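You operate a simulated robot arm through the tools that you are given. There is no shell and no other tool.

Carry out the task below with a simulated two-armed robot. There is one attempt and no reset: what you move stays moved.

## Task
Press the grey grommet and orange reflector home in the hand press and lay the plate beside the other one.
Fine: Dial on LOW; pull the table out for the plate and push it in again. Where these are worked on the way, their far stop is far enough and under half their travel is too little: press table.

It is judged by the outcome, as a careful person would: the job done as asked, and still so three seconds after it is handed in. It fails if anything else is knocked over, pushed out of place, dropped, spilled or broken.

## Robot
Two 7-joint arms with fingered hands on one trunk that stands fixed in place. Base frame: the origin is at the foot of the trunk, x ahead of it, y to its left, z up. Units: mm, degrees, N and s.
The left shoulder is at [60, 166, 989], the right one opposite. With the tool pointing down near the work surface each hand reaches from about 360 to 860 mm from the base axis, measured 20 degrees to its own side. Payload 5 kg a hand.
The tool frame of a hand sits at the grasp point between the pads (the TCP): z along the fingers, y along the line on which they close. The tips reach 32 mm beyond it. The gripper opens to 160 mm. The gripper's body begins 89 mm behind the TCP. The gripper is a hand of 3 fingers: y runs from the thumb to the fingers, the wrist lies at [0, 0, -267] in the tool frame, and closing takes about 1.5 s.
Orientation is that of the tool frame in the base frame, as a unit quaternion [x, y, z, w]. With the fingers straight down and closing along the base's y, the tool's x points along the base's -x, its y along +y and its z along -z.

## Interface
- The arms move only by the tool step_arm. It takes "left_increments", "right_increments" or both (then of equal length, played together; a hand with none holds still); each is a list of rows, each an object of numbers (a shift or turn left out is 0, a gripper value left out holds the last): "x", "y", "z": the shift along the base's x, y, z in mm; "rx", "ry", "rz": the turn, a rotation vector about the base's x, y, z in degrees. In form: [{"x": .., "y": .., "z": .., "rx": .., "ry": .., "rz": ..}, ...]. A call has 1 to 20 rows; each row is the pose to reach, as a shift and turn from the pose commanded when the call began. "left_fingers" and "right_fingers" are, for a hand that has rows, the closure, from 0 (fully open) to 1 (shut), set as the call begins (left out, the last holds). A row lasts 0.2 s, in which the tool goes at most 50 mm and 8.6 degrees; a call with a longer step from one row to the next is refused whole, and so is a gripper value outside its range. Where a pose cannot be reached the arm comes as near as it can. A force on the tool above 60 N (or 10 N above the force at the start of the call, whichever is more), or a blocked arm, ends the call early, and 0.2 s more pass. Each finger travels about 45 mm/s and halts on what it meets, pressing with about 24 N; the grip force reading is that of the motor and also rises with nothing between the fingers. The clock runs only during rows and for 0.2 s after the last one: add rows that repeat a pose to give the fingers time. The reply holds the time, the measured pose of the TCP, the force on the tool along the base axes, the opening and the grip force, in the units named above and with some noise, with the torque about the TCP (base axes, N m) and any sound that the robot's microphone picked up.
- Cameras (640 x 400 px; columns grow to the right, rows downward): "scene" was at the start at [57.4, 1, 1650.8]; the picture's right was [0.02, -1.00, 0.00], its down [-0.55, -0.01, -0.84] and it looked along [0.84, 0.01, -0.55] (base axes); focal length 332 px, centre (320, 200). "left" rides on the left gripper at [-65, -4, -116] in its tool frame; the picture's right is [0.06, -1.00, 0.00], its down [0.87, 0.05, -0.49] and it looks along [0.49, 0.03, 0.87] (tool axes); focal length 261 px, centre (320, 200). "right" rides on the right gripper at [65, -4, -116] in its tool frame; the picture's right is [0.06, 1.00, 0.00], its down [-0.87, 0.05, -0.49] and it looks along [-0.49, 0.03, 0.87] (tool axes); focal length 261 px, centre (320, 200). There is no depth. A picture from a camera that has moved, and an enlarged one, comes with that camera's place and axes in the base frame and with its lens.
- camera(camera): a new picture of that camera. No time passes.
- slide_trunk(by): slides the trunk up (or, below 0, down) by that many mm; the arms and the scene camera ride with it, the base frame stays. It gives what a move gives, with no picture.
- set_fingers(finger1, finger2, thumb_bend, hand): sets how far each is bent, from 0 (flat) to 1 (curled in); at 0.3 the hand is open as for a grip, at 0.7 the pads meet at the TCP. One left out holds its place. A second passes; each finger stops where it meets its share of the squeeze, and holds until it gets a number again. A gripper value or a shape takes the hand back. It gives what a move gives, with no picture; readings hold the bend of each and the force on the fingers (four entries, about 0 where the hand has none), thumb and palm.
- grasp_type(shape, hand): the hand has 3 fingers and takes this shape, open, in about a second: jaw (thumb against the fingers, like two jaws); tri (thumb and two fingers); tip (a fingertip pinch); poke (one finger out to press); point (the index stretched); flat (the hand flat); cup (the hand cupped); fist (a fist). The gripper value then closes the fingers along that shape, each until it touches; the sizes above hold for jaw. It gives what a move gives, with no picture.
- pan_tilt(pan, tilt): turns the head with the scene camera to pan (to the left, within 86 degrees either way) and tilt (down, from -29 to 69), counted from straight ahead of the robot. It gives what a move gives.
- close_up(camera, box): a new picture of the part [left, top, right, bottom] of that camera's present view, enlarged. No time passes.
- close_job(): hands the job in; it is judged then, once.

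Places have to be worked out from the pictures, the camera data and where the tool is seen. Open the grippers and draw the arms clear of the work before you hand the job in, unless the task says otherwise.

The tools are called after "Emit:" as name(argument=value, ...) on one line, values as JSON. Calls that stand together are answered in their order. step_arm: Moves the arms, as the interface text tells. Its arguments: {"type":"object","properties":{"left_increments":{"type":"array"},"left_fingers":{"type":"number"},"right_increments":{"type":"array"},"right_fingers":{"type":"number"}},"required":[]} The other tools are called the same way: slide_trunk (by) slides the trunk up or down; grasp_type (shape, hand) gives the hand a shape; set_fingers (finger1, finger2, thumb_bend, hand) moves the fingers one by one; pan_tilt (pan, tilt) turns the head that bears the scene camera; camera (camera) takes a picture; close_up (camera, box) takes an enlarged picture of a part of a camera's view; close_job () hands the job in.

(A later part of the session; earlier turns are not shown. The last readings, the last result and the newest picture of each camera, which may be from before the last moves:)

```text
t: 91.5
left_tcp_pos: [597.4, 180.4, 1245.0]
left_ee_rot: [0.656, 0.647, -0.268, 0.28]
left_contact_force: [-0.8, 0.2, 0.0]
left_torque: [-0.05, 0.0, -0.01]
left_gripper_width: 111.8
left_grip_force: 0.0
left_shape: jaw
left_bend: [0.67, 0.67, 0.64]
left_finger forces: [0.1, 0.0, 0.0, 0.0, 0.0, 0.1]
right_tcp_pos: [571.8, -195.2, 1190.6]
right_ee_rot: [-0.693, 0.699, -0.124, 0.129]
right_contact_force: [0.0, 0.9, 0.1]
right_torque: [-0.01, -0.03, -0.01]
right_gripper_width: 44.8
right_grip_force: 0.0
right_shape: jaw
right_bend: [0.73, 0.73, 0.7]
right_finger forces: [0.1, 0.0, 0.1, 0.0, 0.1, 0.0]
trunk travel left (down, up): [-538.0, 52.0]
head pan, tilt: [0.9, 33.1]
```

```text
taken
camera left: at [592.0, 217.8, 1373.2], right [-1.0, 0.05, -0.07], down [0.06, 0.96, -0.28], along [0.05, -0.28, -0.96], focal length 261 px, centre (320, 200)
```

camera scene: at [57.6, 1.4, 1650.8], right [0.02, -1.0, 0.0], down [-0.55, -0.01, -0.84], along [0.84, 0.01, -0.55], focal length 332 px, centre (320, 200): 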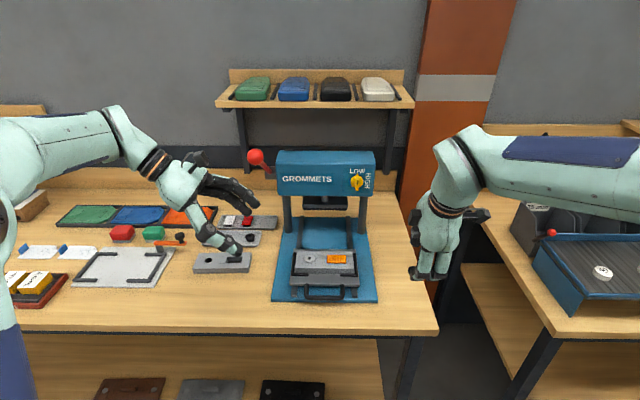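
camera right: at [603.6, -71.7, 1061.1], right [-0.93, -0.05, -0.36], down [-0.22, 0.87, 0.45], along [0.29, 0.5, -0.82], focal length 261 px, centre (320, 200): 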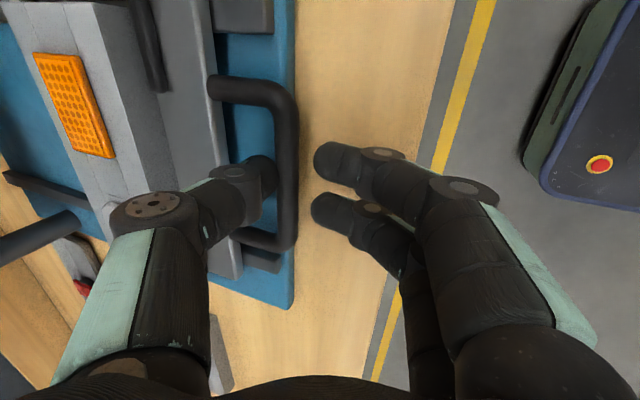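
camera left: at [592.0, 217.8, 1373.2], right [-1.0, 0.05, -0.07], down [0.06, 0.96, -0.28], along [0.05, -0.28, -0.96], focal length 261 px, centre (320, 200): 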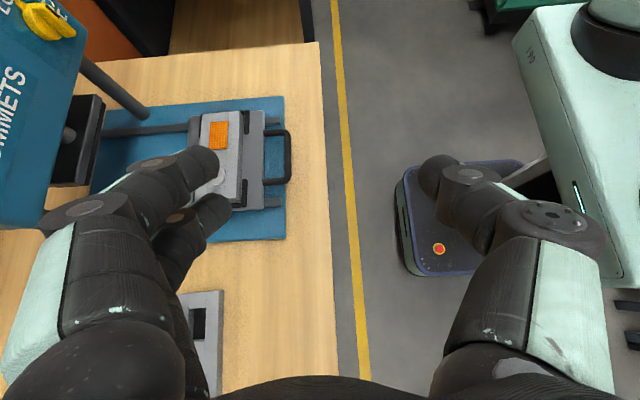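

The roll about z happened at tilt, so the hand now points right and down, closing along x, which is fine for the plate. I'll bring it nearly upright and move it towards the plate.

Emit:
step_arm(left_increments=[{"rx": 8, "x": 15, "y": -15, "z": -10}, {"rx": 16, "x": 35, "y": -30, "z": -20}, {"rx": 24, "x": 55, "y": -45, "z": -30}, {"rx": 32, "x": 75, "y": -60, "z": -40}, {"rx": 35, "x": 95, "y": -75, "z": -50}, {"rx": 35, "x": 115, "y": -90, "z": -60}, {"rx": 35, "x": 135, "y": -110, "z": -70}, {"rx": 35, "x": 155, "y": -130, "z": -85}, {"rx": 35, "x": 170, "y": -150, "z": -100}, {"rx": 35, "x": 180, "y": -165, "z": -115}, {"rx": 35, "x": 190, "y": -180, "z": -130}, {"rx": 35, "x": 192, "y": -184, "z": -140}, {"rx": 35, "x": 192, "y": -184, "z": -140}], left_fingers=0.3)

Emit:
camera(camera="scene")

Emit:
camera(camera="left")

```text
t: 94.3
left_tcp_pos: [767.5, -10.9, 1103.5]
left_ee_rot: [0.709, 0.699, -0.06, 0.07]
left_contact_force: [-0.1, 0.2, 0.3]
left_torque: [-0.05, 0.01, -0.01]
left_gripper_width: 111.9
left_grip_force: 0.0
left_shape: jaw
left_bend: [0.67, 0.67, 0.64]
left_finger forces: [0.0, 0.0, 0.0, 0.0, 0.1, 0.0]
left hand out of reach, approached as far as the arm can: row 9, 10, 11, 12, 13
right_tcp_pos: [570.0, -193.9, 1192.0]
right_ee_rot: [-0.693, 0.698, -0.125, 0.13]
right_contact_force: [-0.1, 0.5, -0.1]
right_torque: [-0.05, -0.03, -0.01]
right_gripper_width: 44.9
right_grip_force: 0.2
right_shape: jaw
right_bend: [0.73, 0.73, 0.7]
right_finger forces: [0.0, 0.0, 0.1, 0.0, 0.0, 0.1]
trunk travel left (down, up): [-538.0, 52.0]
head pan, tilt: [0.9, 33.1]
```

```text
taken
camera scene: at [57.0, 2.5, 1650.9], right [0.02, -1.0, 0.0], down [-0.55, -0.01, -0.84], along [0.84, 0.01, -0.55], focal length 332 px, centre (320, 200)
```

scene: 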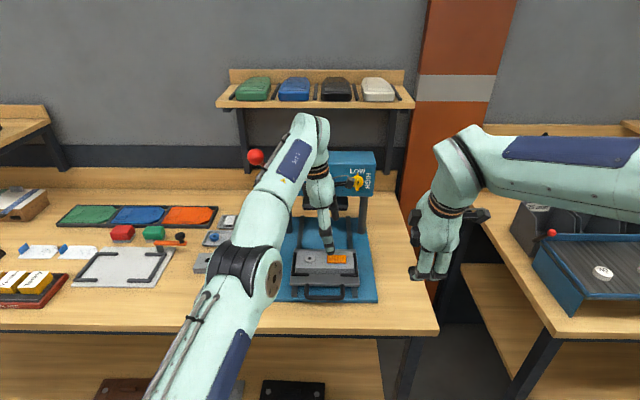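

```text
taken
camera left: at [760.9, -53.0, 1229.5], right [-1.0, 0.07, -0.03], down [0.06, 0.94, 0.32], along [0.05, 0.32, -0.95], focal length 261 px, centre (320, 200)
```

left: 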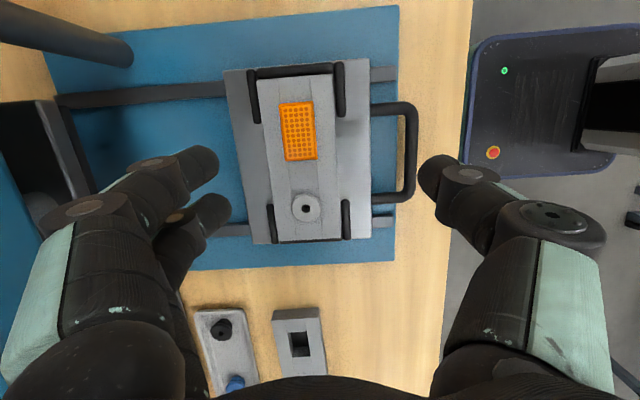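

Excellent view: the plate centre is [790, -6] and the jaw gaps between guides are ~77 mm. I'll raise the trunk a bit for reach and descend over the plate.

Emit:
slide_trunk(by=50)

Emit:
step_arm(left_increments=[{"z": -30}, {"z": -60, "x": 5}, {"z": -90, "x": 10, "y": 2}, {"z": -115, "x": 16, "y": 5}, {"z": -135, "x": 22, "y": 5}, {"z": -140, "x": 22, "y": 5}, {"z": -140, "x": 22, "y": 5}])

Emit:
camera(camera="left")

```text
t: 95.2
left_tcp_pos: [766.3, -11.1, 1153.6]
left_ee_rot: [0.71, 0.698, -0.061, 0.071]
left_contact_force: [0.0, 0.0, -0.6]
left_torque: [0.0, 0.02, -0.01]
left_gripper_width: 111.9
left_grip_force: 0.1
left_shape: jaw
left_bend: [0.67, 0.67, 0.64]
left_finger forces: [0.1, 0.0, 0.0, 0.0, 0.0, 0.0]
right_tcp_pos: [571.4, -195.8, 1241.3]
right_ee_rot: [-0.693, 0.698, -0.123, 0.13]
right_contact_force: [-0.4, 0.3, -0.2]
right_torque: [-0.01, 0.02, 0.01]
right_gripper_width: 44.9
right_grip_force: 0.0
right_shape: jaw
right_bend: [0.73, 0.73, 0.7]
right_finger forces: [0.1, 0.0, 0.1, 0.0, 0.1, 0.0]
trunk travel left (down, up): [-588.0, 2.0]
head pan, tilt: [0.9, 33.1]
```

```text
t: 96.8
left_tcp_pos: [792.8, -5.9, 1013.5]
left_ee_rot: [0.71, 0.698, -0.061, 0.069]
left_contact_force: [-0.4, 0.0, 0.8]
left_torque: [0.04, 0.01, -0.04]
left_gripper_width: 111.5
left_grip_force: 0.1
left_shape: jaw
left_bend: [0.67, 0.67, 0.64]
left_finger forces: [0.0, 0.0, 0.0, 0.1, 0.0, 0.0]
left hand out of reach, approached as far as the arm can: row 1, 2, 3, 4, 5, 6, 7
right_tcp_pos: [572.0, -195.8, 1241.5]
right_ee_rot: [-0.693, 0.699, -0.123, 0.129]
right_contact_force: [-0.1, -0.5, -0.3]
right_torque: [-0.02, -0.02, -0.01]
right_gripper_width: 45.2
right_grip_force: 0.1
right_shape: jaw
right_bend: [0.73, 0.73, 0.7]
right_finger forces: [0.0, 0.1, 0.0, 0.1, 0.2, 0.0]
trunk travel left (down, up): [-588.0, 2.0]
head pan, tilt: [0.9, 33.1]
```

```text
taken
camera left: at [787.5, -49.7, 1139.2], right [-1.0, 0.08, -0.02], down [0.06, 0.94, 0.32], along [0.05, 0.32, -0.95], focal length 261 px, centre (320, 200)
```

left: 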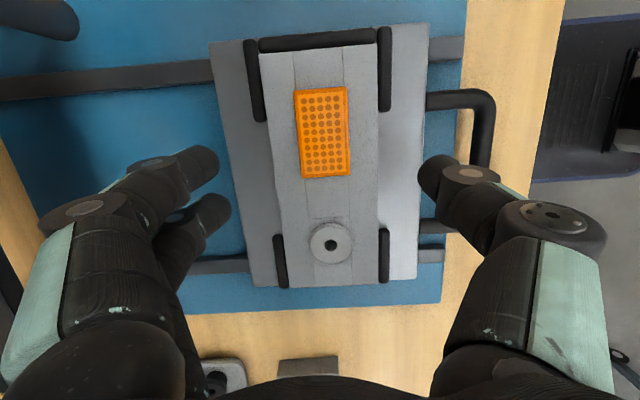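

Hand is centred over the plate within a few mm. I'll correct 5 mm in y and −4 in x and descend to grip height.

Emit:
step_arm(left_increments=[{"x": -2, "y": 3, "z": -5}, {"x": -4, "y": 5, "z": -12}, {"x": -4, "y": 5, "z": -19}, {"x": -4, "y": 5, "z": -26}, {"x": -4, "y": 5, "z": -32}, {"x": -4, "y": 5, "z": -36}, {"x": -4, "y": 5, "z": -36}], left_fingers=0.4)

Emit:
camera(camera="left")

Emit:
camera(camera="scene")

```text
t: 98.5
left_tcp_pos: [796.8, -3.9, 978.0]
left_ee_rot: [0.71, 0.698, -0.061, 0.07]
left_contact_force: [0.2, -1.2, 0.0]
left_torque: [0.01, 0.01, -0.01]
left_gripper_width: 96.6
left_grip_force: 0.1
left_shape: jaw
left_bend: [0.71, 0.71, 0.7]
left_finger forces: [0.0, 0.0, 0.0, 0.0, 0.0, 0.0]
left hand out of reach, approached as far as the arm can: row 1, 2, 3, 4, 5, 6, 7
right_tcp_pos: [569.7, -194.9, 1241.9]
right_ee_rot: [-0.692, 0.699, -0.124, 0.129]
right_contact_force: [-0.9, -0.2, -0.5]
right_torque: [-0.02, 0.0, 0.05]
right_gripper_width: 44.7
right_grip_force: 0.0
right_shape: jaw
right_bend: [0.73, 0.73, 0.7]
right_finger forces: [0.1, 0.1, 0.1, 0.1, 0.1, 0.0]
trunk travel left (down, up): [-588.0, 2.0]
head pan, tilt: [0.9, 33.1]
```

```text
taken
camera left: at [791.2, -46.5, 1103.6], right [-1.0, 0.08, -0.02], down [0.06, 0.94, 0.32], along [0.05, 0.32, -0.95], focal length 261 px, centre (320, 200)
```

left: 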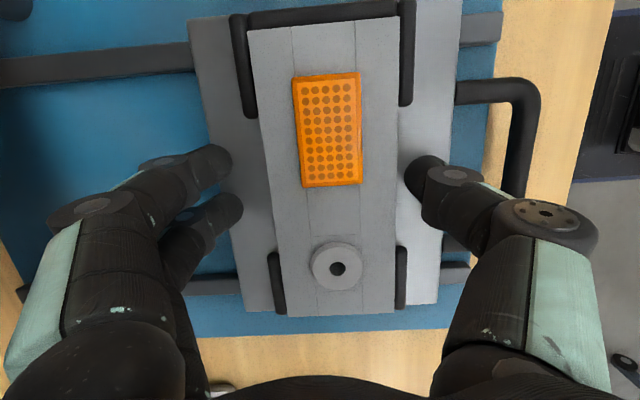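

```text
taken
camera scene: at [57.5, 0.9, 1700.8], right [0.02, -1.0, 0.0], down [-0.55, -0.01, -0.84], along [0.84, 0.01, -0.55], focal length 332 px, centre (320, 200)
```

scene: 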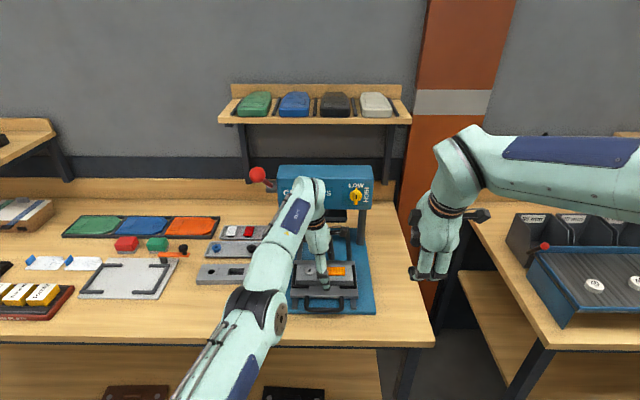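

The fingers straddle the plate and are centred in the guide gaps. I'll lower 3 mm and close.

Emit:
step_arm(left_increments=[{"z": -2}, {"z": -3}, {"z": -3}])

Emit:
step_arm(left_increments=[{}, {}, {}, {}, {}, {}, {}], left_fingers=1.0)

Emit:
camera(camera="left")

```text
t: 99.2
left_tcp_pos: [797.1, -3.9, 975.1]
left_ee_rot: [0.71, 0.698, -0.059, 0.07]
left_contact_force: [-0.4, -0.2, 1.6]
left_torque: [0.02, -0.14, 0.0]
left_gripper_width: 96.5
left_grip_force: 0.1
left_shape: jaw
left_bend: [0.71, 0.71, 0.7]
left_finger forces: [0.1, 1.6, 0.0, 0.0, 0.0, 0.1]
right_tcp_pos: [570.5, -195.8, 1241.4]
right_ee_rot: [-0.693, 0.699, -0.123, 0.129]
right_contact_force: [-0.8, -0.5, -0.2]
right_torque: [-0.03, 0.0, 0.0]
right_gripper_width: 44.9
right_grip_force: 0.2
right_shape: jaw
right_bend: [0.73, 0.73, 0.7]
right_finger forces: [0.1, 0.0, 0.1, 0.0, 0.0, 0.1]
trunk travel left (down, up): [-588.0, 2.0]
head pan, tilt: [0.9, 33.1]
```

```text
t: 100.8
left_tcp_pos: [796.5, -2.4, 975.1]
left_ee_rot: [0.71, 0.699, -0.06, 0.07]
left_contact_force: [-4.3, -0.3, 1.1]
left_torque: [-0.03, -0.03, 0.18]
left_gripper_width: 65.8
left_grip_force: 24.0
left_shape: jaw
left_bend: [0.73, 0.74, 0.7]
left_finger forces: [15.7, 5.6, 0.0, 0.0, 23.6, 0.1]
right_tcp_pos: [572.5, -195.8, 1242.9]
right_ee_rot: [-0.692, 0.699, -0.125, 0.13]
right_contact_force: [-0.1, 0.2, -0.1]
right_torque: [0.03, -0.03, 0.05]
right_gripper_width: 44.8
right_grip_force: 0.1
right_shape: jaw
right_bend: [0.73, 0.73, 0.7]
right_finger forces: [0.0, 0.1, 0.1, 0.1, 0.0, 0.0]
trunk travel left (down, up): [-588.0, 2.0]
head pan, tilt: [0.9, 33.1]
```

```text
taken
camera left: at [791.4, -46.5, 1101.1], right [-1.0, 0.08, -0.03], down [0.06, 0.94, 0.32], along [0.05, 0.32, -0.95], focal length 261 px, centre (320, 200)
```

left: 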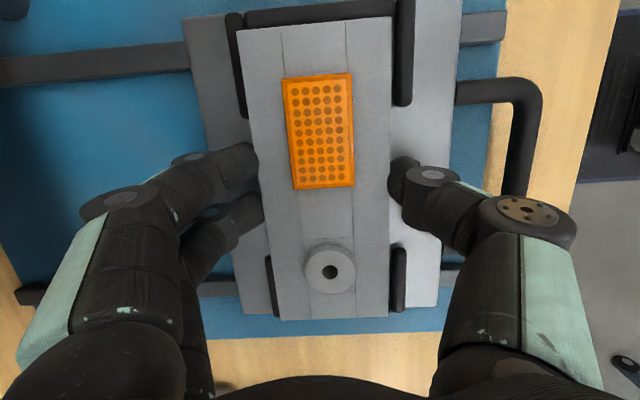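

Plate gripped (66 mm, 24 N). I'll align the command with the measured x and lift straight up slowly.

Emit:
step_arm(left_increments=[{"x": 6}, {"x": 11}, {"x": 11, "z": 5}, {"x": 11, "z": 10}, {"x": 11, "z": 16}, {"x": 11, "z": 22}, {"x": 11, "z": 30}])

Emit:
camera(camera="left")

Emit:
camera(camera="scene")

```text
t: 102.5
left_tcp_pos: [796.3, -10.3, 1008.9]
left_ee_rot: [0.71, 0.698, -0.06, 0.072]
left_contact_force: [-0.5, -0.2, -1.3]
left_torque: [0.0, -0.02, 0.01]
left_gripper_width: 65.3
left_grip_force: 24.3
left_shape: jaw
left_bend: [0.72, 0.74, 0.7]
left_finger forces: [16.4, 6.4, 0.1, 0.0, 22.6, 0.0]
left hand out of reach, approached as far as the arm can: row 1, 2, 3, 4, 5, 6, 7
right_tcp_pos: [570.0, -195.9, 1242.2]
right_ee_rot: [-0.692, 0.699, -0.125, 0.131]
right_contact_force: [-0.6, 1.0, -0.1]
right_torque: [-0.01, -0.03, 0.0]
right_gripper_width: 45.0
right_grip_force: 0.1
right_shape: jaw
right_bend: [0.73, 0.73, 0.7]
right_finger forces: [0.0, 0.1, 0.1, 0.1, 0.0, 0.0]
trunk travel left (down, up): [-588.0, 2.0]
head pan, tilt: [0.9, 33.1]
```

```text
taken
camera left: at [790.5, -52.4, 1133.9], right [-1.0, 0.08, -0.03], down [0.06, 0.94, 0.32], along [0.05, 0.32, -0.95], focal length 261 px, centre (320, 200)
```

left: 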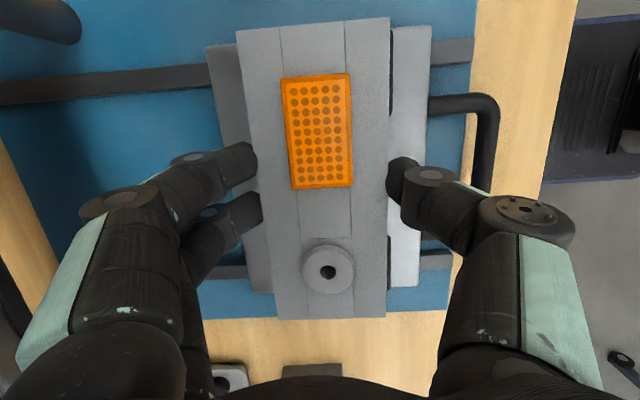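

```text
taken
camera scene: at [57.2, 1.0, 1700.8], right [0.02, -1.0, 0.0], down [-0.55, -0.01, -0.84], along [0.84, 0.01, -0.55], focal length 332 px, centre (320, 200)
```

scene: 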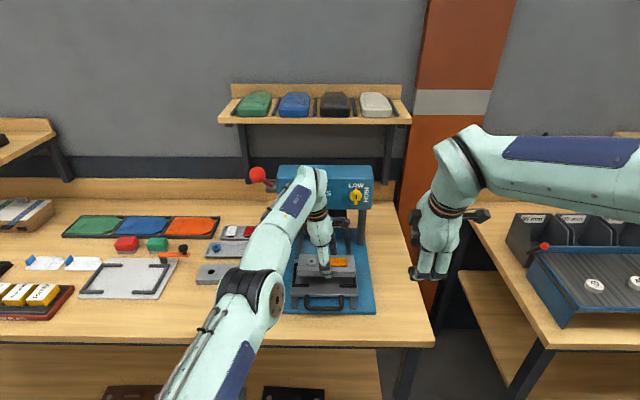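

The plate is clear of the guides and held firmly. I'll raise it a little, draw it back toward the robot and then carry it left, in front of the empty plate.

Emit:
step_arm(left_increments=[{"z": 10}, {"z": 22, "x": -5}, {"z": 30, "x": -15}, {"z": 35, "x": -30}, {"z": 35, "x": -45}, {"z": 35, "x": -60}, {"z": 35, "x": -75}, {"z": 35, "x": -90}, {"z": 35, "x": -105}, {"z": 35, "x": -120}, {"z": 35, "x": -130, "y": 10}, {"z": 35, "x": -130, "y": 30}, {"z": 35, "x": -130, "y": 50}, {"z": 35, "x": -130, "y": 70}])

Emit:
camera(camera="left")

Emit:
camera(camera="scene")

```text
t: 105.5
left_tcp_pos: [666.5, 60.6, 1042.0]
left_ee_rot: [0.71, 0.698, -0.061, 0.071]
left_contact_force: [-0.2, 1.0, -2.2]
left_torque: [-0.01, -0.01, 0.0]
left_gripper_width: 65.4
left_grip_force: 23.6
left_shape: jaw
left_bend: [0.72, 0.74, 0.7]
left_finger forces: [16.3, 6.2, 0.0, 0.1, 22.6, 0.1]
right_tcp_pos: [571.6, -194.8, 1242.5]
right_ee_rot: [-0.694, 0.698, -0.123, 0.13]
right_contact_force: [0.8, -1.0, 0.2]
right_torque: [0.01, -0.02, 0.01]
right_gripper_width: 45.1
right_grip_force: 0.0
right_shape: jaw
right_bend: [0.73, 0.73, 0.7]
right_finger forces: [0.0, 0.0, 0.0, 0.0, 0.0, 0.0]
trunk travel left (down, up): [-588.0, 2.0]
head pan, tilt: [0.9, 33.1]
```

```text
taken
camera left: at [660.5, 18.1, 1167.9], right [-1.0, 0.08, -0.03], down [0.06, 0.94, 0.32], along [0.05, 0.32, -0.95], focal length 261 px, centre (320, 200)
```

left: 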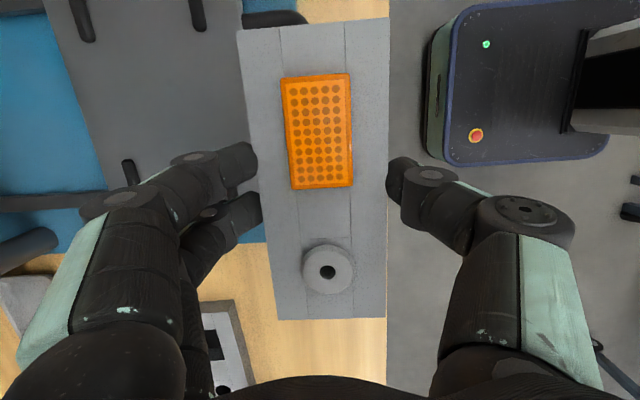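

```text
taken
camera scene: at [57.6, 1.7, 1700.8], right [0.02, -1.0, 0.0], down [-0.55, -0.01, -0.84], along [0.84, 0.01, -0.55], focal length 332 px, centre (320, 200)
```

scene: 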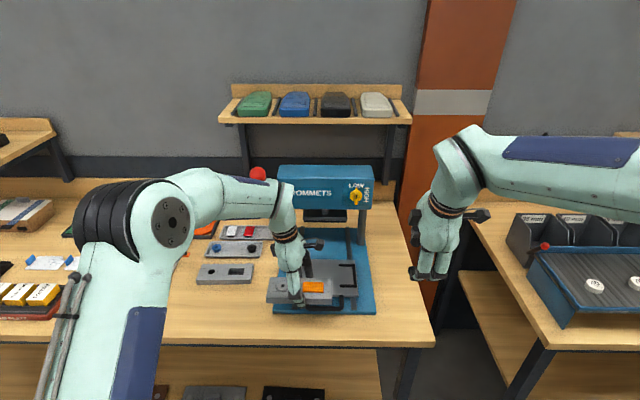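

Tracking is good now. I'll carry on left to y≈310 and look from above before lowering.

Emit:
step_arm(left_increments=[{"y": 20}, {"y": 40}, {"y": 62}, {"y": 84}, {"y": 106}, {"y": 128}, {"y": 150}, {"y": 172}, {"y": 194}, {"y": 216}, {"y": 235, "x": 10}, {"y": 249, "x": 20}, {"y": 249, "x": 30}, {"y": 249, "x": 36}, {"y": 249, "x": 36}])

Emit:
camera(camera="left")

Emit:
camera(camera="scene")

```text
t: 108.7
left_tcp_pos: [702.4, 310.8, 1041.6]
left_ee_rot: [0.71, 0.698, -0.061, 0.07]
left_contact_force: [-0.4, -0.2, -1.1]
left_torque: [0.0, -0.04, 0.01]
left_gripper_width: 65.1
left_grip_force: 24.3
left_shape: jaw
left_bend: [0.72, 0.74, 0.7]
left_finger forces: [16.2, 6.3, 0.0, 0.0, 22.6, 0.0]
right_tcp_pos: [571.9, -194.6, 1241.8]
right_ee_rot: [-0.693, 0.698, -0.125, 0.129]
right_contact_force: [0.2, 0.5, -0.1]
right_torque: [0.0, -0.01, -0.02]
right_gripper_width: 44.6
right_grip_force: 0.0
right_shape: jaw
right_bend: [0.73, 0.73, 0.7]
right_finger forces: [0.1, 0.0, 0.0, 0.0, 0.0, 0.0]
trunk travel left (down, up): [-588.0, 2.0]
head pan, tilt: [0.9, 33.1]
```

```text
taken
camera left: at [696.2, 267.9, 1168.0], right [-1.0, 0.08, -0.03], down [0.06, 0.94, 0.32], along [0.05, 0.32, -0.95], focal length 261 px, centre (320, 200)
```

left: 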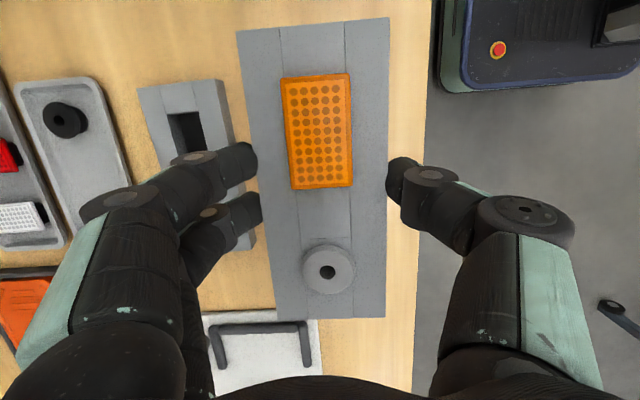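

```text
taken
camera scene: at [57.5, 1.0, 1700.8], right [0.02, -1.0, 0.0], down [-0.55, -0.01, -0.84], along [0.84, 0.01, -0.55], focal length 332 px, centre (320, 200)
```

scene: 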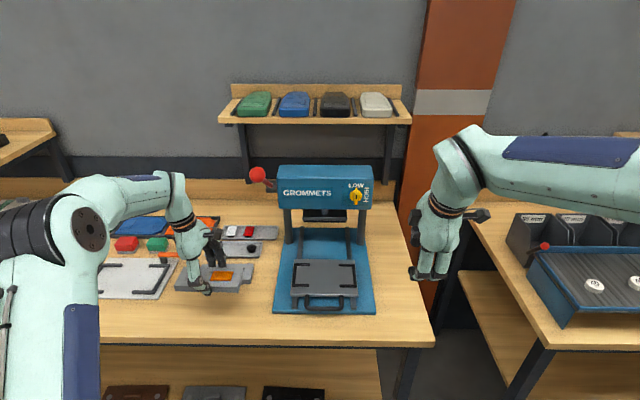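

I'll shift 12 mm closer to the empty plate (gap about 35 mm) and lower to just above the bench.

Emit:
step_arm(left_increments=[{"x": 6}, {"x": 12, "z": -15}, {"x": 12, "z": -30}, {"x": 12, "z": -45}, {"x": 12, "z": -60}, {"x": 12, "z": -75}, {"x": 12, "z": -85}, {"x": 12, "z": -92}, {"x": 12, "z": -92}])

Emit:
camera(camera="left")

Emit:
camera(camera="scene")

```text
t: 110.7
left_tcp_pos: [713.4, 310.0, 949.6]
left_ee_rot: [0.71, 0.698, -0.061, 0.07]
left_contact_force: [0.0, 0.2, -1.8]
left_torque: [0.01, 0.0, -0.01]
left_gripper_width: 65.3
left_grip_force: 23.9
left_shape: jaw
left_bend: [0.72, 0.74, 0.7]
left_finger forces: [16.2, 6.4, 0.0, 0.1, 22.6, 0.0]
right_tcp_pos: [571.2, -195.2, 1241.8]
right_ee_rot: [-0.693, 0.699, -0.124, 0.129]
right_contact_force: [0.2, 0.5, -0.2]
right_torque: [0.0, 0.03, 0.0]
right_gripper_width: 44.7
right_grip_force: 0.0
right_shape: jaw
right_bend: [0.73, 0.73, 0.7]
right_finger forces: [0.1, 0.1, 0.0, 0.0, 0.1, 0.0]
trunk travel left (down, up): [-588.0, 2.0]
head pan, tilt: [0.9, 33.1]
```

```text
taken
camera left: at [707.3, 266.7, 1074.9], right [-1.0, 0.08, -0.03], down [0.06, 0.94, 0.32], along [0.05, 0.32, -0.95], focal length 261 px, centre (320, 200)
```

left: 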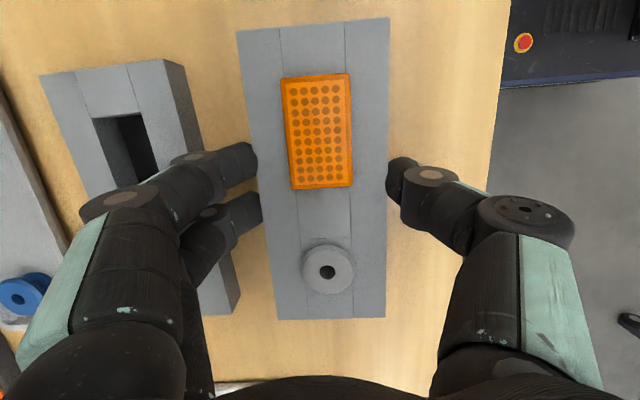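

```text
taken
camera scene: at [57.5, 1.1, 1700.8], right [0.02, -1.0, 0.0], down [-0.55, -0.01, -0.84], along [0.84, 0.01, -0.55], focal length 332 px, centre (320, 200)
```

scene: 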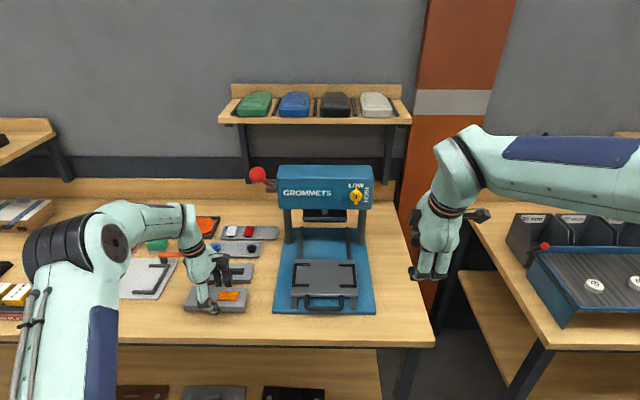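

Parallel with the empty plate and just above the bench. I'll lower in small steps until contact.

Emit:
step_arm(left_increments=[{"z": -2}, {"z": -4}, {"z": -6}, {"z": -8}, {"z": -8}])

```text
t: 111.8
left_tcp_pos: [713.9, 310.2, 941.4]
left_ee_rot: [0.71, 0.698, -0.061, 0.07]
left_contact_force: [0.4, -0.3, -0.7]
left_torque: [0.01, 0.02, -0.01]
left_gripper_width: 65.5
left_grip_force: 23.7
left_shape: jaw
left_bend: [0.72, 0.74, 0.7]
left_finger forces: [16.2, 6.4, 0.0, 0.0, 22.6, 0.1]
right_tcp_pos: [571.3, -196.6, 1243.1]
right_ee_rot: [-0.693, 0.699, -0.124, 0.129]
right_contact_force: [0.2, -0.9, -0.2]
right_torque: [-0.03, 0.02, -0.01]
right_gripper_width: 44.8
right_grip_force: 0.1
right_shape: jaw
right_bend: [0.73, 0.73, 0.7]
right_finger forces: [0.0, 0.0, 0.1, 0.1, 0.0, 0.0]
trunk travel left (down, up): [-588.0, 2.0]
head pan, tilt: [0.9, 33.1]
```

No contact yet; I'll continue down gently.

Emit:
step_arm(left_increments=[{"z": -1.5}, {"z": -3}, {"z": -4}, {"z": -4}])

```text
t: 112.8
left_tcp_pos: [713.6, 309.6, 938.2]
left_ee_rot: [0.71, 0.698, -0.06, 0.07]
left_contact_force: [0.4, 0.3, -2.0]
left_torque: [0.01, -0.01, 0.02]
left_gripper_width: 65.0
left_grip_force: 24.1
left_shape: jaw
left_bend: [0.72, 0.74, 0.7]
left_finger forces: [16.2, 6.4, 0.0, 0.0, 22.7, 0.0]
right_tcp_pos: [571.5, -195.2, 1241.6]
right_ee_rot: [-0.693, 0.699, -0.124, 0.129]
right_contact_force: [1.3, -0.4, -0.1]
right_torque: [0.0, 0.0, 0.03]
right_gripper_width: 44.8
right_grip_force: 0.1
right_shape: jaw
right_bend: [0.73, 0.73, 0.7]
right_finger forces: [0.0, 0.0, 0.0, 0.0, 0.1, 0.0]
trunk travel left (down, up): [-588.0, 2.0]
head pan, tilt: [0.9, 33.1]
```

Still a weight-only reading, so I'll continue in 1–2 mm steps.

Emit:
step_arm(left_increments=[{"z": -1.5}, {"z": -3}, {"z": -4}, {"z": -4}])

Emit:
camera(camera="scene")

Emit:
close_up(camera="scene", box=[164, 240, 292, 320])

```text
t: 113.8
left_tcp_pos: [712.9, 309.8, 934.8]
left_ee_rot: [0.71, 0.698, -0.059, 0.071]
left_contact_force: [-1.0, 0.4, 7.5]
left_torque: [-0.01, -0.24, -0.01]
left_gripper_width: 65.2
left_grip_force: 24.1
left_shape: jaw
left_bend: [0.72, 0.74, 0.7]
left_finger forces: [16.0, 9.2, 0.0, 0.0, 23.7, 0.1]
right_tcp_pos: [570.5, -195.0, 1242.6]
right_ee_rot: [-0.693, 0.699, -0.124, 0.129]
right_contact_force: [-0.8, 0.3, 0.7]
right_torque: [-0.02, 0.0, 0.0]
right_gripper_width: 44.8
right_grip_force: 0.1
right_shape: jaw
right_bend: [0.73, 0.73, 0.7]
right_finger forces: [0.1, 0.1, 0.1, 0.1, 0.0, 0.0]
trunk travel left (down, up): [-588.0, 2.0]
head pan, tilt: [0.9, 33.1]
```

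```text
taken
camera scene: at [56.6, 0.9, 1700.9], right [0.02, -1.0, 0.0], down [-0.55, -0.01, -0.84], along [0.84, 0.01, -0.55], focal length 332 px, centre (320, 200)
```

scene: 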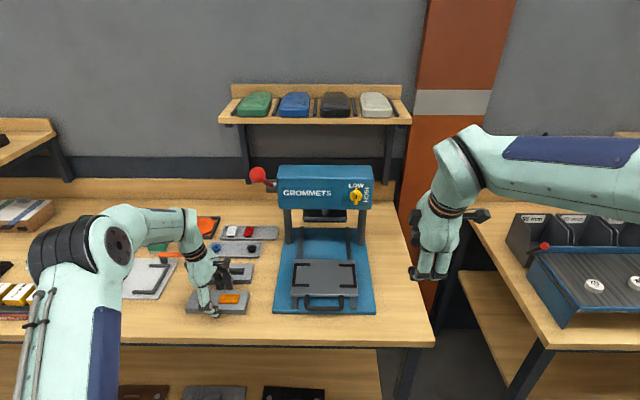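

```text
5.00 times, centred on (228, 280) of scene
camera zoom: at [56.6, 0.9, 1700.9], right [0.02, -1.0, 0.0], down [-0.55, -0.01, -0.84], along [0.84, 0.01, -0.55], focal length 1658 px, centre (780, -200)
```

zoom: 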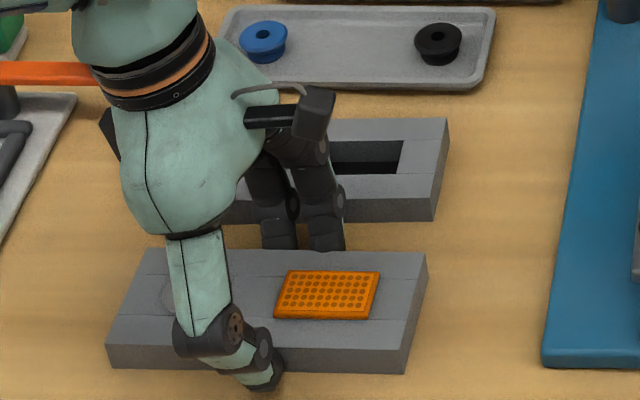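

Contact at 7.5 N: the plate is on the bench. I'll open only ~10 mm per side and rise straight up.

Emit:
step_arm(left_increments=[{}, {}, {}, {"z": 0}], left_fingers=0.47)

Emit:
camera(camera="left")

```text
t: 114.8
left_tcp_pos: [713.4, 310.3, 934.5]
left_ee_rot: [0.709, 0.699, -0.059, 0.07]
left_contact_force: [-3.5, 0.4, 7.1]
left_torque: [0.12, -0.23, 0.05]
left_gripper_width: 80.9
left_grip_force: 0.0
left_shape: jaw
left_bend: [0.72, 0.74, 0.7]
left_finger forces: [0.0, 7.2, 0.0, 0.0, 0.0, 0.0]
right_tcp_pos: [570.6, -195.8, 1241.3]
right_ee_rot: [-0.692, 0.699, -0.124, 0.13]
right_contact_force: [-0.2, 0.0, 0.5]
right_torque: [-0.01, 0.03, 0.04]
right_gripper_width: 44.6
right_grip_force: 0.1
right_shape: jaw
right_bend: [0.73, 0.73, 0.7]
right_finger forces: [0.1, 0.0, 0.1, 0.1, 0.0, 0.0]
trunk travel left (down, up): [-588.0, 2.0]
head pan, tilt: [0.9, 33.1]
```

```text
taken
camera left: at [707.5, 266.4, 1060.5], right [-1.0, 0.08, -0.03], down [0.06, 0.94, 0.32], along [0.05, 0.32, -0.95], focal length 261 px, centre (320, 200)
```

left: 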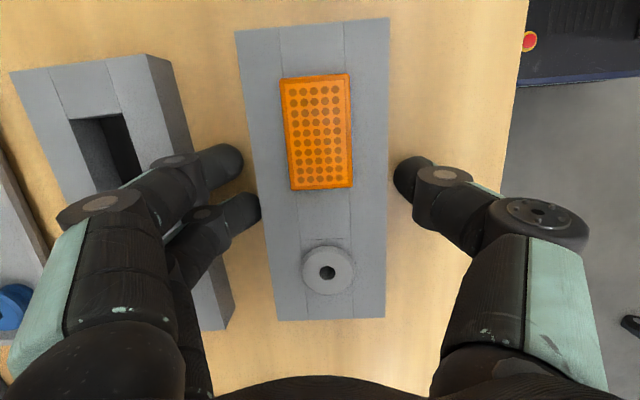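

Released; the plate stays put. I'll rise straight up with the left hand and then draw it back.

Emit:
step_arm(left_increments=[{"z": 3}, {"z": 8}, {"z": 18}, {"z": 35}, {"z": 60}, {"z": 90}, {"z": 120}, {"z": 150}, {"z": 180, "x": -15}, {"z": 205, "x": -30, "y": 15}, {"z": 225, "x": -50, "y": 35}, {"z": 240, "x": -70, "y": 55}])

Emit:
camera(camera="scene")

Emit:
camera(camera="left")

```text
t: 117.5
left_tcp_pos: [638.4, 364.4, 1176.3]
left_ee_rot: [0.71, 0.698, -0.06, 0.071]
left_contact_force: [0.1, -1.0, 0.3]
left_torque: [-0.01, -0.02, -0.02]
left_gripper_width: 84.1
left_grip_force: 0.0
left_shape: jaw
left_bend: [0.72, 0.72, 0.7]
left_finger forces: [0.1, 0.0, 0.0, 0.0, 0.1, 0.1]
right_tcp_pos: [570.4, -194.4, 1243.1]
right_ee_rot: [-0.692, 0.699, -0.125, 0.13]
right_contact_force: [0.0, 0.0, 0.6]
right_torque: [0.0, 0.01, 0.03]
right_gripper_width: 44.7
right_grip_force: 0.1
right_shape: jaw
right_bend: [0.73, 0.73, 0.7]
right_finger forces: [0.1, 0.0, 0.0, 0.1, 0.0, 0.1]
trunk travel left (down, up): [-588.0, 2.0]
head pan, tilt: [0.9, 33.1]
```

```text
taken
camera scene: at [56.7, 1.6, 1700.8], right [0.02, -1.0, 0.0], down [-0.55, -0.01, -0.84], along [0.84, 0.01, -0.55], focal length 332 px, centre (320, 200)
```

scene: 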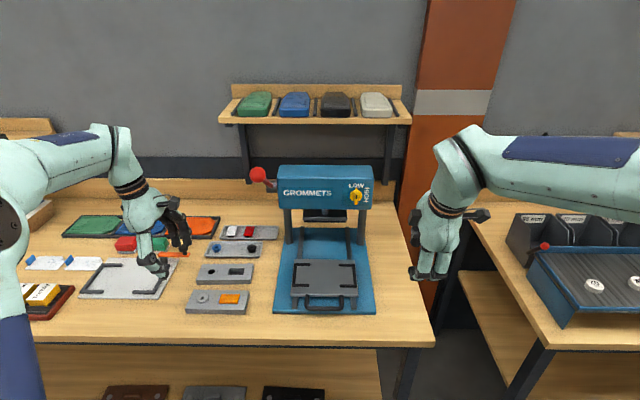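

```text
taken
camera left: at [633.8, 321.8, 1300.4], right [-1.0, 0.08, -0.03], down [0.06, 0.94, 0.32], along [0.05, 0.32, -0.95], focal length 261 px, centre (320, 200)
```

left: 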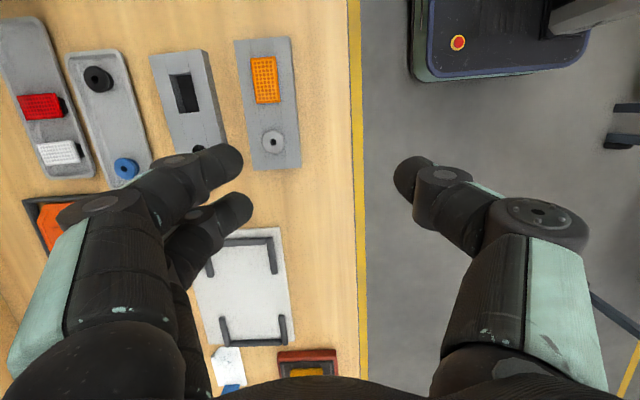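

The finished plate lies beside the empty one. Now the table must go back in: I'll lower the trunk to its earlier level and bring the closed right hand down in front of the handle.

Emit:
slide_trunk(by=-50)

Emit:
step_arm(right_increments=[{"y": 20, "z": -10}, {"y": 45, "z": -20}, {"y": 70, "z": -35, "x": 5}, {"y": 95, "z": -50, "x": 10}, {"y": 120, "z": -70, "x": 20}, {"y": 145, "z": -90, "x": 30}, {"y": 170, "z": -110, "x": 40}, {"y": 188, "z": -130, "x": 48}, {"y": 190, "z": -155, "x": 50}, {"y": 190, "z": -180, "x": 50}, {"y": 190, "z": -195, "x": 50}, {"y": 190, "z": -195, "x": 50}], right_fingers=1.0)

Emit:
camera(camera="right")

Emit:
camera(camera="scene")

```text
t: 118.4
left_tcp_pos: [639.3, 364.2, 1125.3]
left_ee_rot: [0.71, 0.698, -0.061, 0.071]
left_contact_force: [0.0, 0.0, -0.4]
left_torque: [0.03, 0.0, 0.03]
left_gripper_width: 84.2
left_grip_force: 0.1
left_shape: jaw
left_bend: [0.72, 0.72, 0.7]
left_finger forces: [0.0, 0.0, 0.0, 0.0, 0.1, 0.0]
right_tcp_pos: [571.2, -195.0, 1190.9]
right_ee_rot: [-0.693, 0.699, -0.124, 0.129]
right_contact_force: [0.4, 0.1, 0.4]
right_torque: [-0.01, -0.01, 0.01]
right_gripper_width: 44.8
right_grip_force: 0.1
right_shape: jaw
right_bend: [0.73, 0.73, 0.7]
right_finger forces: [0.0, 0.1, 0.0, 0.0, 0.0, 0.0]
trunk travel left (down, up): [-538.0, 52.0]
head pan, tilt: [0.9, 33.1]
```

```text
t: 121.0
left_tcp_pos: [641.1, 364.6, 1124.5]
left_ee_rot: [0.71, 0.698, -0.061, 0.07]
left_contact_force: [-0.4, -0.4, -1.0]
left_torque: [-0.01, -0.02, 0.02]
left_gripper_width: 84.2
left_grip_force: 0.1
left_shape: jaw
left_bend: [0.72, 0.72, 0.7]
left_finger forces: [0.1, 0.0, 0.0, 0.0, 0.1, 0.0]
right_tcp_pos: [620.7, -4.3, 996.7]
right_ee_rot: [-0.693, 0.698, -0.124, 0.13]
right_contact_force: [0.0, -0.1, 0.2]
right_torque: [-0.01, -0.03, 0.01]
right_gripper_width: 0.0
right_grip_force: 24.2
right_shape: jaw
right_bend: [0.65, 0.65, 0.67]
right_finger forces: [0.0, 0.0, 0.1, 0.0, 0.0, 0.0]
trunk travel left (down, up): [-538.0, 52.0]
head pan, tilt: [0.9, 33.1]
```

```text
taken
camera right: at [582.6, -70.8, 1106.3], right [-0.93, -0.05, -0.35], down [-0.22, 0.87, 0.45], along [0.28, 0.5, -0.82], focal length 261 px, centre (320, 200)
```

right: 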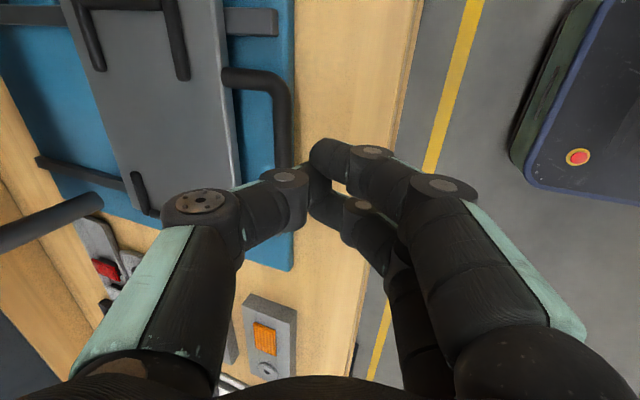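

```text
taken
camera scene: at [57.4, 1.2, 1650.8], right [0.02, -1.0, 0.0], down [-0.55, -0.01, -0.84], along [0.84, 0.01, -0.55], focal length 332 px, centre (320, 200)
```

scene: 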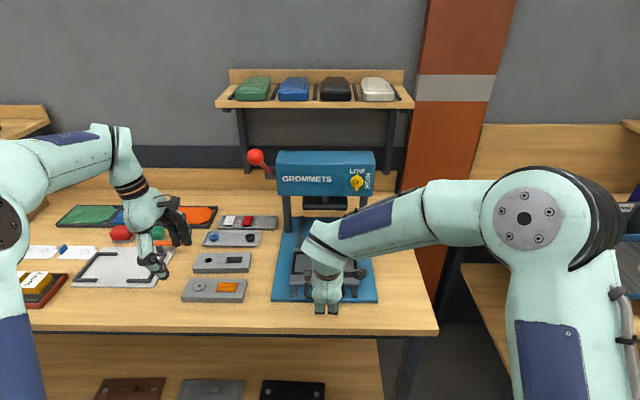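

The bent thumb would make a poor pusher, so I'll pinch the bar again as before. Bar is now near x≈675; I'll open to 32 mm and go above it.

Emit:
step_arm(right_increments=[{"z": 5}, {"z": 5, "x": 15}, {"z": 5, "x": 30}, {"z": 0, "x": 44}, {"z": -10, "x": 44}, {"z": -18, "x": 44}, {"z": -18, "x": 44}], right_fingers=0.79)

Emit:
camera(camera="right")

```text
t: 122.6
left_tcp_pos: [640.5, 364.0, 1124.1]
left_ee_rot: [0.71, 0.698, -0.06, 0.07]
left_contact_force: [0.2, 0.3, 0.6]
left_torque: [-0.01, 0.01, -0.03]
left_gripper_width: 84.2
left_grip_force: 0.1
left_shape: jaw
left_bend: [0.72, 0.72, 0.7]
left_finger forces: [0.0, 0.0, 0.0, 0.1, 0.0, 0.0]
right_tcp_pos: [664.8, -4.4, 978.5]
right_ee_rot: [-0.693, 0.698, -0.124, 0.13]
right_contact_force: [-1.0, -0.7, -0.1]
right_torque: [0.03, -0.05, 0.01]
right_gripper_width: 33.3
right_grip_force: 0.0
right_shape: jaw
right_bend: [0.73, 0.73, 0.7]
right_finger forces: [0.0, 0.0, 0.0, 0.0, 0.0, 0.0]
trunk travel left (down, up): [-538.0, 52.0]
head pan, tilt: [0.9, 33.1]
```

```text
taken
camera right: at [627.3, -71.1, 1087.0], right [-0.93, -0.05, -0.35], down [-0.22, 0.87, 0.45], along [0.28, 0.5, -0.82], focal length 261 px, centre (320, 200)
```

right: 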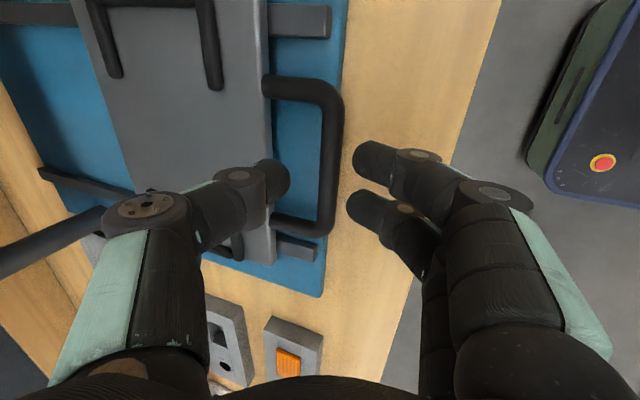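

The bar lies between thumb and fingers again. Down 26 mm and close.

Emit:
step_arm(right_increments=[{"z": -6}, {"z": -12}, {"z": -18}, {"z": -23}, {"z": -26}, {"z": -26}])

Emit:
step_arm(right_increments=[{}, {}, {}, {}, {}], right_fingers=1.0)

Emit:
camera(camera="right")

```text
t: 124.0
left_tcp_pos: [639.8, 364.3, 1124.0]
left_ee_rot: [0.709, 0.699, -0.06, 0.07]
left_contact_force: [-0.3, -0.6, 0.0]
left_torque: [0.0, -0.01, 0.01]
left_gripper_width: 84.1
left_grip_force: 0.0
left_shape: jaw
left_bend: [0.72, 0.72, 0.7]
left_finger forces: [0.0, 0.0, 0.0, 0.0, 0.0, 0.1]
right_tcp_pos: [666.3, -3.6, 953.1]
right_ee_rot: [-0.693, 0.699, -0.123, 0.13]
right_contact_force: [-0.1, 0.4, 0.3]
right_torque: [-0.03, 0.0, 0.01]
right_gripper_width: 33.2
right_grip_force: 0.1
right_shape: jaw
right_bend: [0.73, 0.73, 0.7]
right_finger forces: [0.1, 0.1, 0.1, 0.1, 0.0, 0.0]
trunk travel left (down, up): [-538.0, 52.0]
head pan, tilt: [0.9, 33.1]
```

```text
t: 125.2
left_tcp_pos: [640.2, 363.5, 1123.2]
left_ee_rot: [0.71, 0.698, -0.06, 0.07]
left_contact_force: [0.4, -1.0, -0.5]
left_torque: [0.0, 0.0, -0.02]
left_gripper_width: 84.1
left_grip_force: 0.1
left_shape: jaw
left_bend: [0.72, 0.72, 0.7]
left_finger forces: [0.0, 0.0, 0.0, 0.0, 0.0, 0.0]
right_tcp_pos: [665.0, -4.3, 953.3]
right_ee_rot: [-0.693, 0.699, -0.123, 0.129]
right_contact_force: [1.6, 0.3, -1.5]
right_torque: [0.01, -0.02, 0.04]
right_gripper_width: 8.8
right_grip_force: 24.2
right_shape: jaw
right_bend: [0.71, 0.71, 0.7]
right_finger forces: [10.5, 10.5, 0.0, 0.1, 20.9, 0.0]
trunk travel left (down, up): [-538.0, 52.0]
head pan, tilt: [0.9, 33.1]
```

```text
taken
camera right: at [628.5, -71.1, 1061.6], right [-0.93, -0.05, -0.35], down [-0.22, 0.87, 0.45], along [0.28, 0.5, -0.82], focal length 261 px, centre (320, 200)
```

right: 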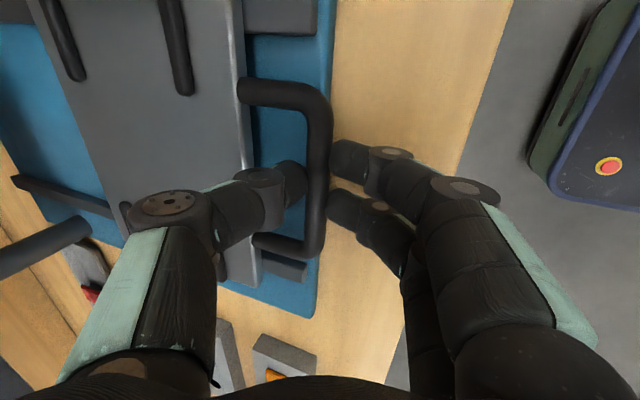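

Bar held. I'll push the table in, first 150 mm.

Emit:
step_arm(right_increments=[{"x": 5}, {"x": 14}, {"x": 25}, {"x": 37}, {"x": 49}, {"x": 61}, {"x": 73}, {"x": 85}, {"x": 97}, {"x": 109}, {"x": 121}, {"x": 133}, {"x": 145}, {"x": 152}])

Emit:
camera(camera="right")

```text
t: 128.2
left_tcp_pos: [639.9, 364.5, 1125.1]
left_ee_rot: [0.71, 0.698, -0.06, 0.07]
left_contact_force: [0.7, -0.1, -1.0]
left_torque: [-0.01, 0.02, -0.01]
left_gripper_width: 84.3
left_grip_force: 0.0
left_shape: jaw
left_bend: [0.72, 0.72, 0.7]
left_finger forces: [0.1, 0.1, 0.1, 0.0, 0.0, 0.1]
right_tcp_pos: [818.6, -4.5, 953.3]
right_ee_rot: [-0.693, 0.698, -0.124, 0.129]
right_contact_force: [-2.9, 1.4, -2.6]
right_torque: [0.02, 0.11, -0.03]
right_gripper_width: 8.5
right_grip_force: 24.4
right_shape: jaw
right_bend: [0.71, 0.71, 0.7]
right_finger forces: [12.1, 12.0, 0.1, 0.1, 20.6, 0.0]
trunk travel left (down, up): [-538.0, 52.0]
head pan, tilt: [0.9, 33.1]
```

```text
taken
camera right: at [779.4, -71.2, 1061.8], right [-0.93, -0.05, -0.35], down [-0.22, 0.87, 0.45], along [0.28, 0.5, -0.82], focal length 261 px, centre (320, 200)
```

right: 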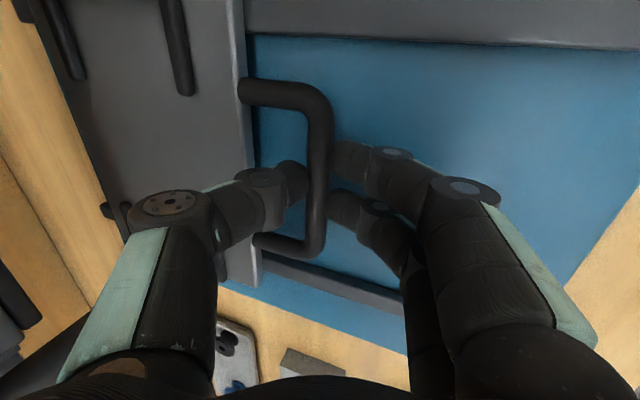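

The table follows easily. I'll push the remaining distance slowly until the force rises at the stop.

Emit:
step_arm(right_increments=[{"x": 6}, {"x": 12}, {"x": 18}, {"x": 24}, {"x": 29}, {"x": 34}, {"x": 39}, {"x": 44}, {"x": 48}])

Emit:
camera(camera="right")

Emit:
camera(camera="scene")

```text
t: 130.2
left_tcp_pos: [637.6, 363.5, 1126.5]
left_ee_rot: [0.71, 0.698, -0.06, 0.072]
left_contact_force: [0.7, 0.4, 0.0]
left_torque: [0.01, -0.01, -0.03]
left_gripper_width: 84.3
left_grip_force: 0.1
left_shape: jaw
left_bend: [0.72, 0.72, 0.7]
left_finger forces: [0.1, 0.0, 0.0, 0.1, 0.1, 0.0]
right_tcp_pos: [859.8, -4.9, 953.1]
right_ee_rot: [-0.693, 0.699, -0.123, 0.128]
right_contact_force: [-40.9, -2.5, 8.8]
right_torque: [-0.13, 1.11, -0.01]
right_gripper_width: 10.7
right_grip_force: 23.6
right_shape: jaw
right_bend: [0.71, 0.71, 0.71]
right_finger forces: [24.9, 20.7, 0.0, 0.0, 9.7, 0.1]
trunk travel left (down, up): [-538.0, 52.0]
head pan, tilt: [0.9, 33.1]
```

```text
taken
camera right: at [822.7, -71.1, 1062.8], right [-0.94, -0.05, -0.35], down [-0.21, 0.87, 0.45], along [0.28, 0.5, -0.82], focal length 261 px, centre (320, 200)
```

right: 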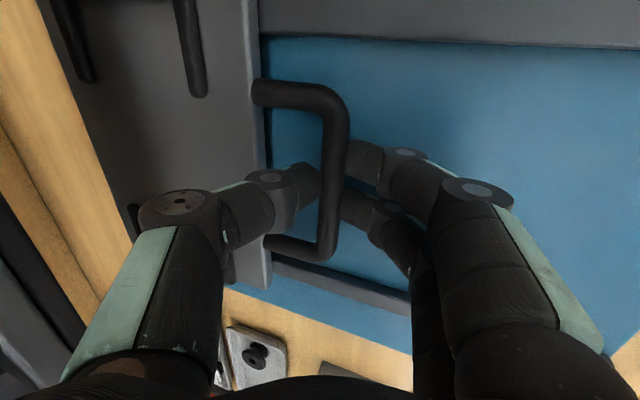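

```text
taken
camera scene: at [52.1, 0.9, 1651.1], right [0.02, -1.0, 0.0], down [-0.54, -0.01, -0.84], along [0.84, 0.01, -0.54], focal length 332 px, centre (320, 200)
```

scene: 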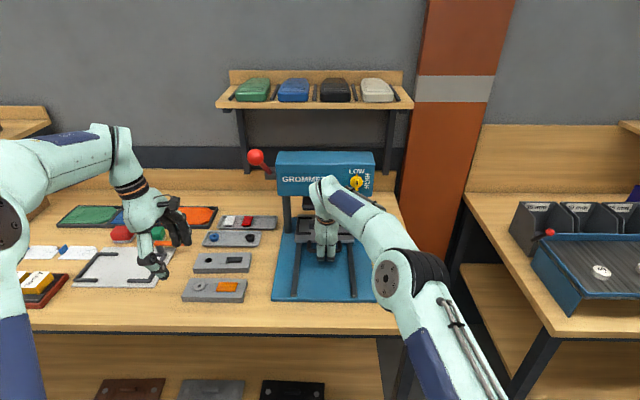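

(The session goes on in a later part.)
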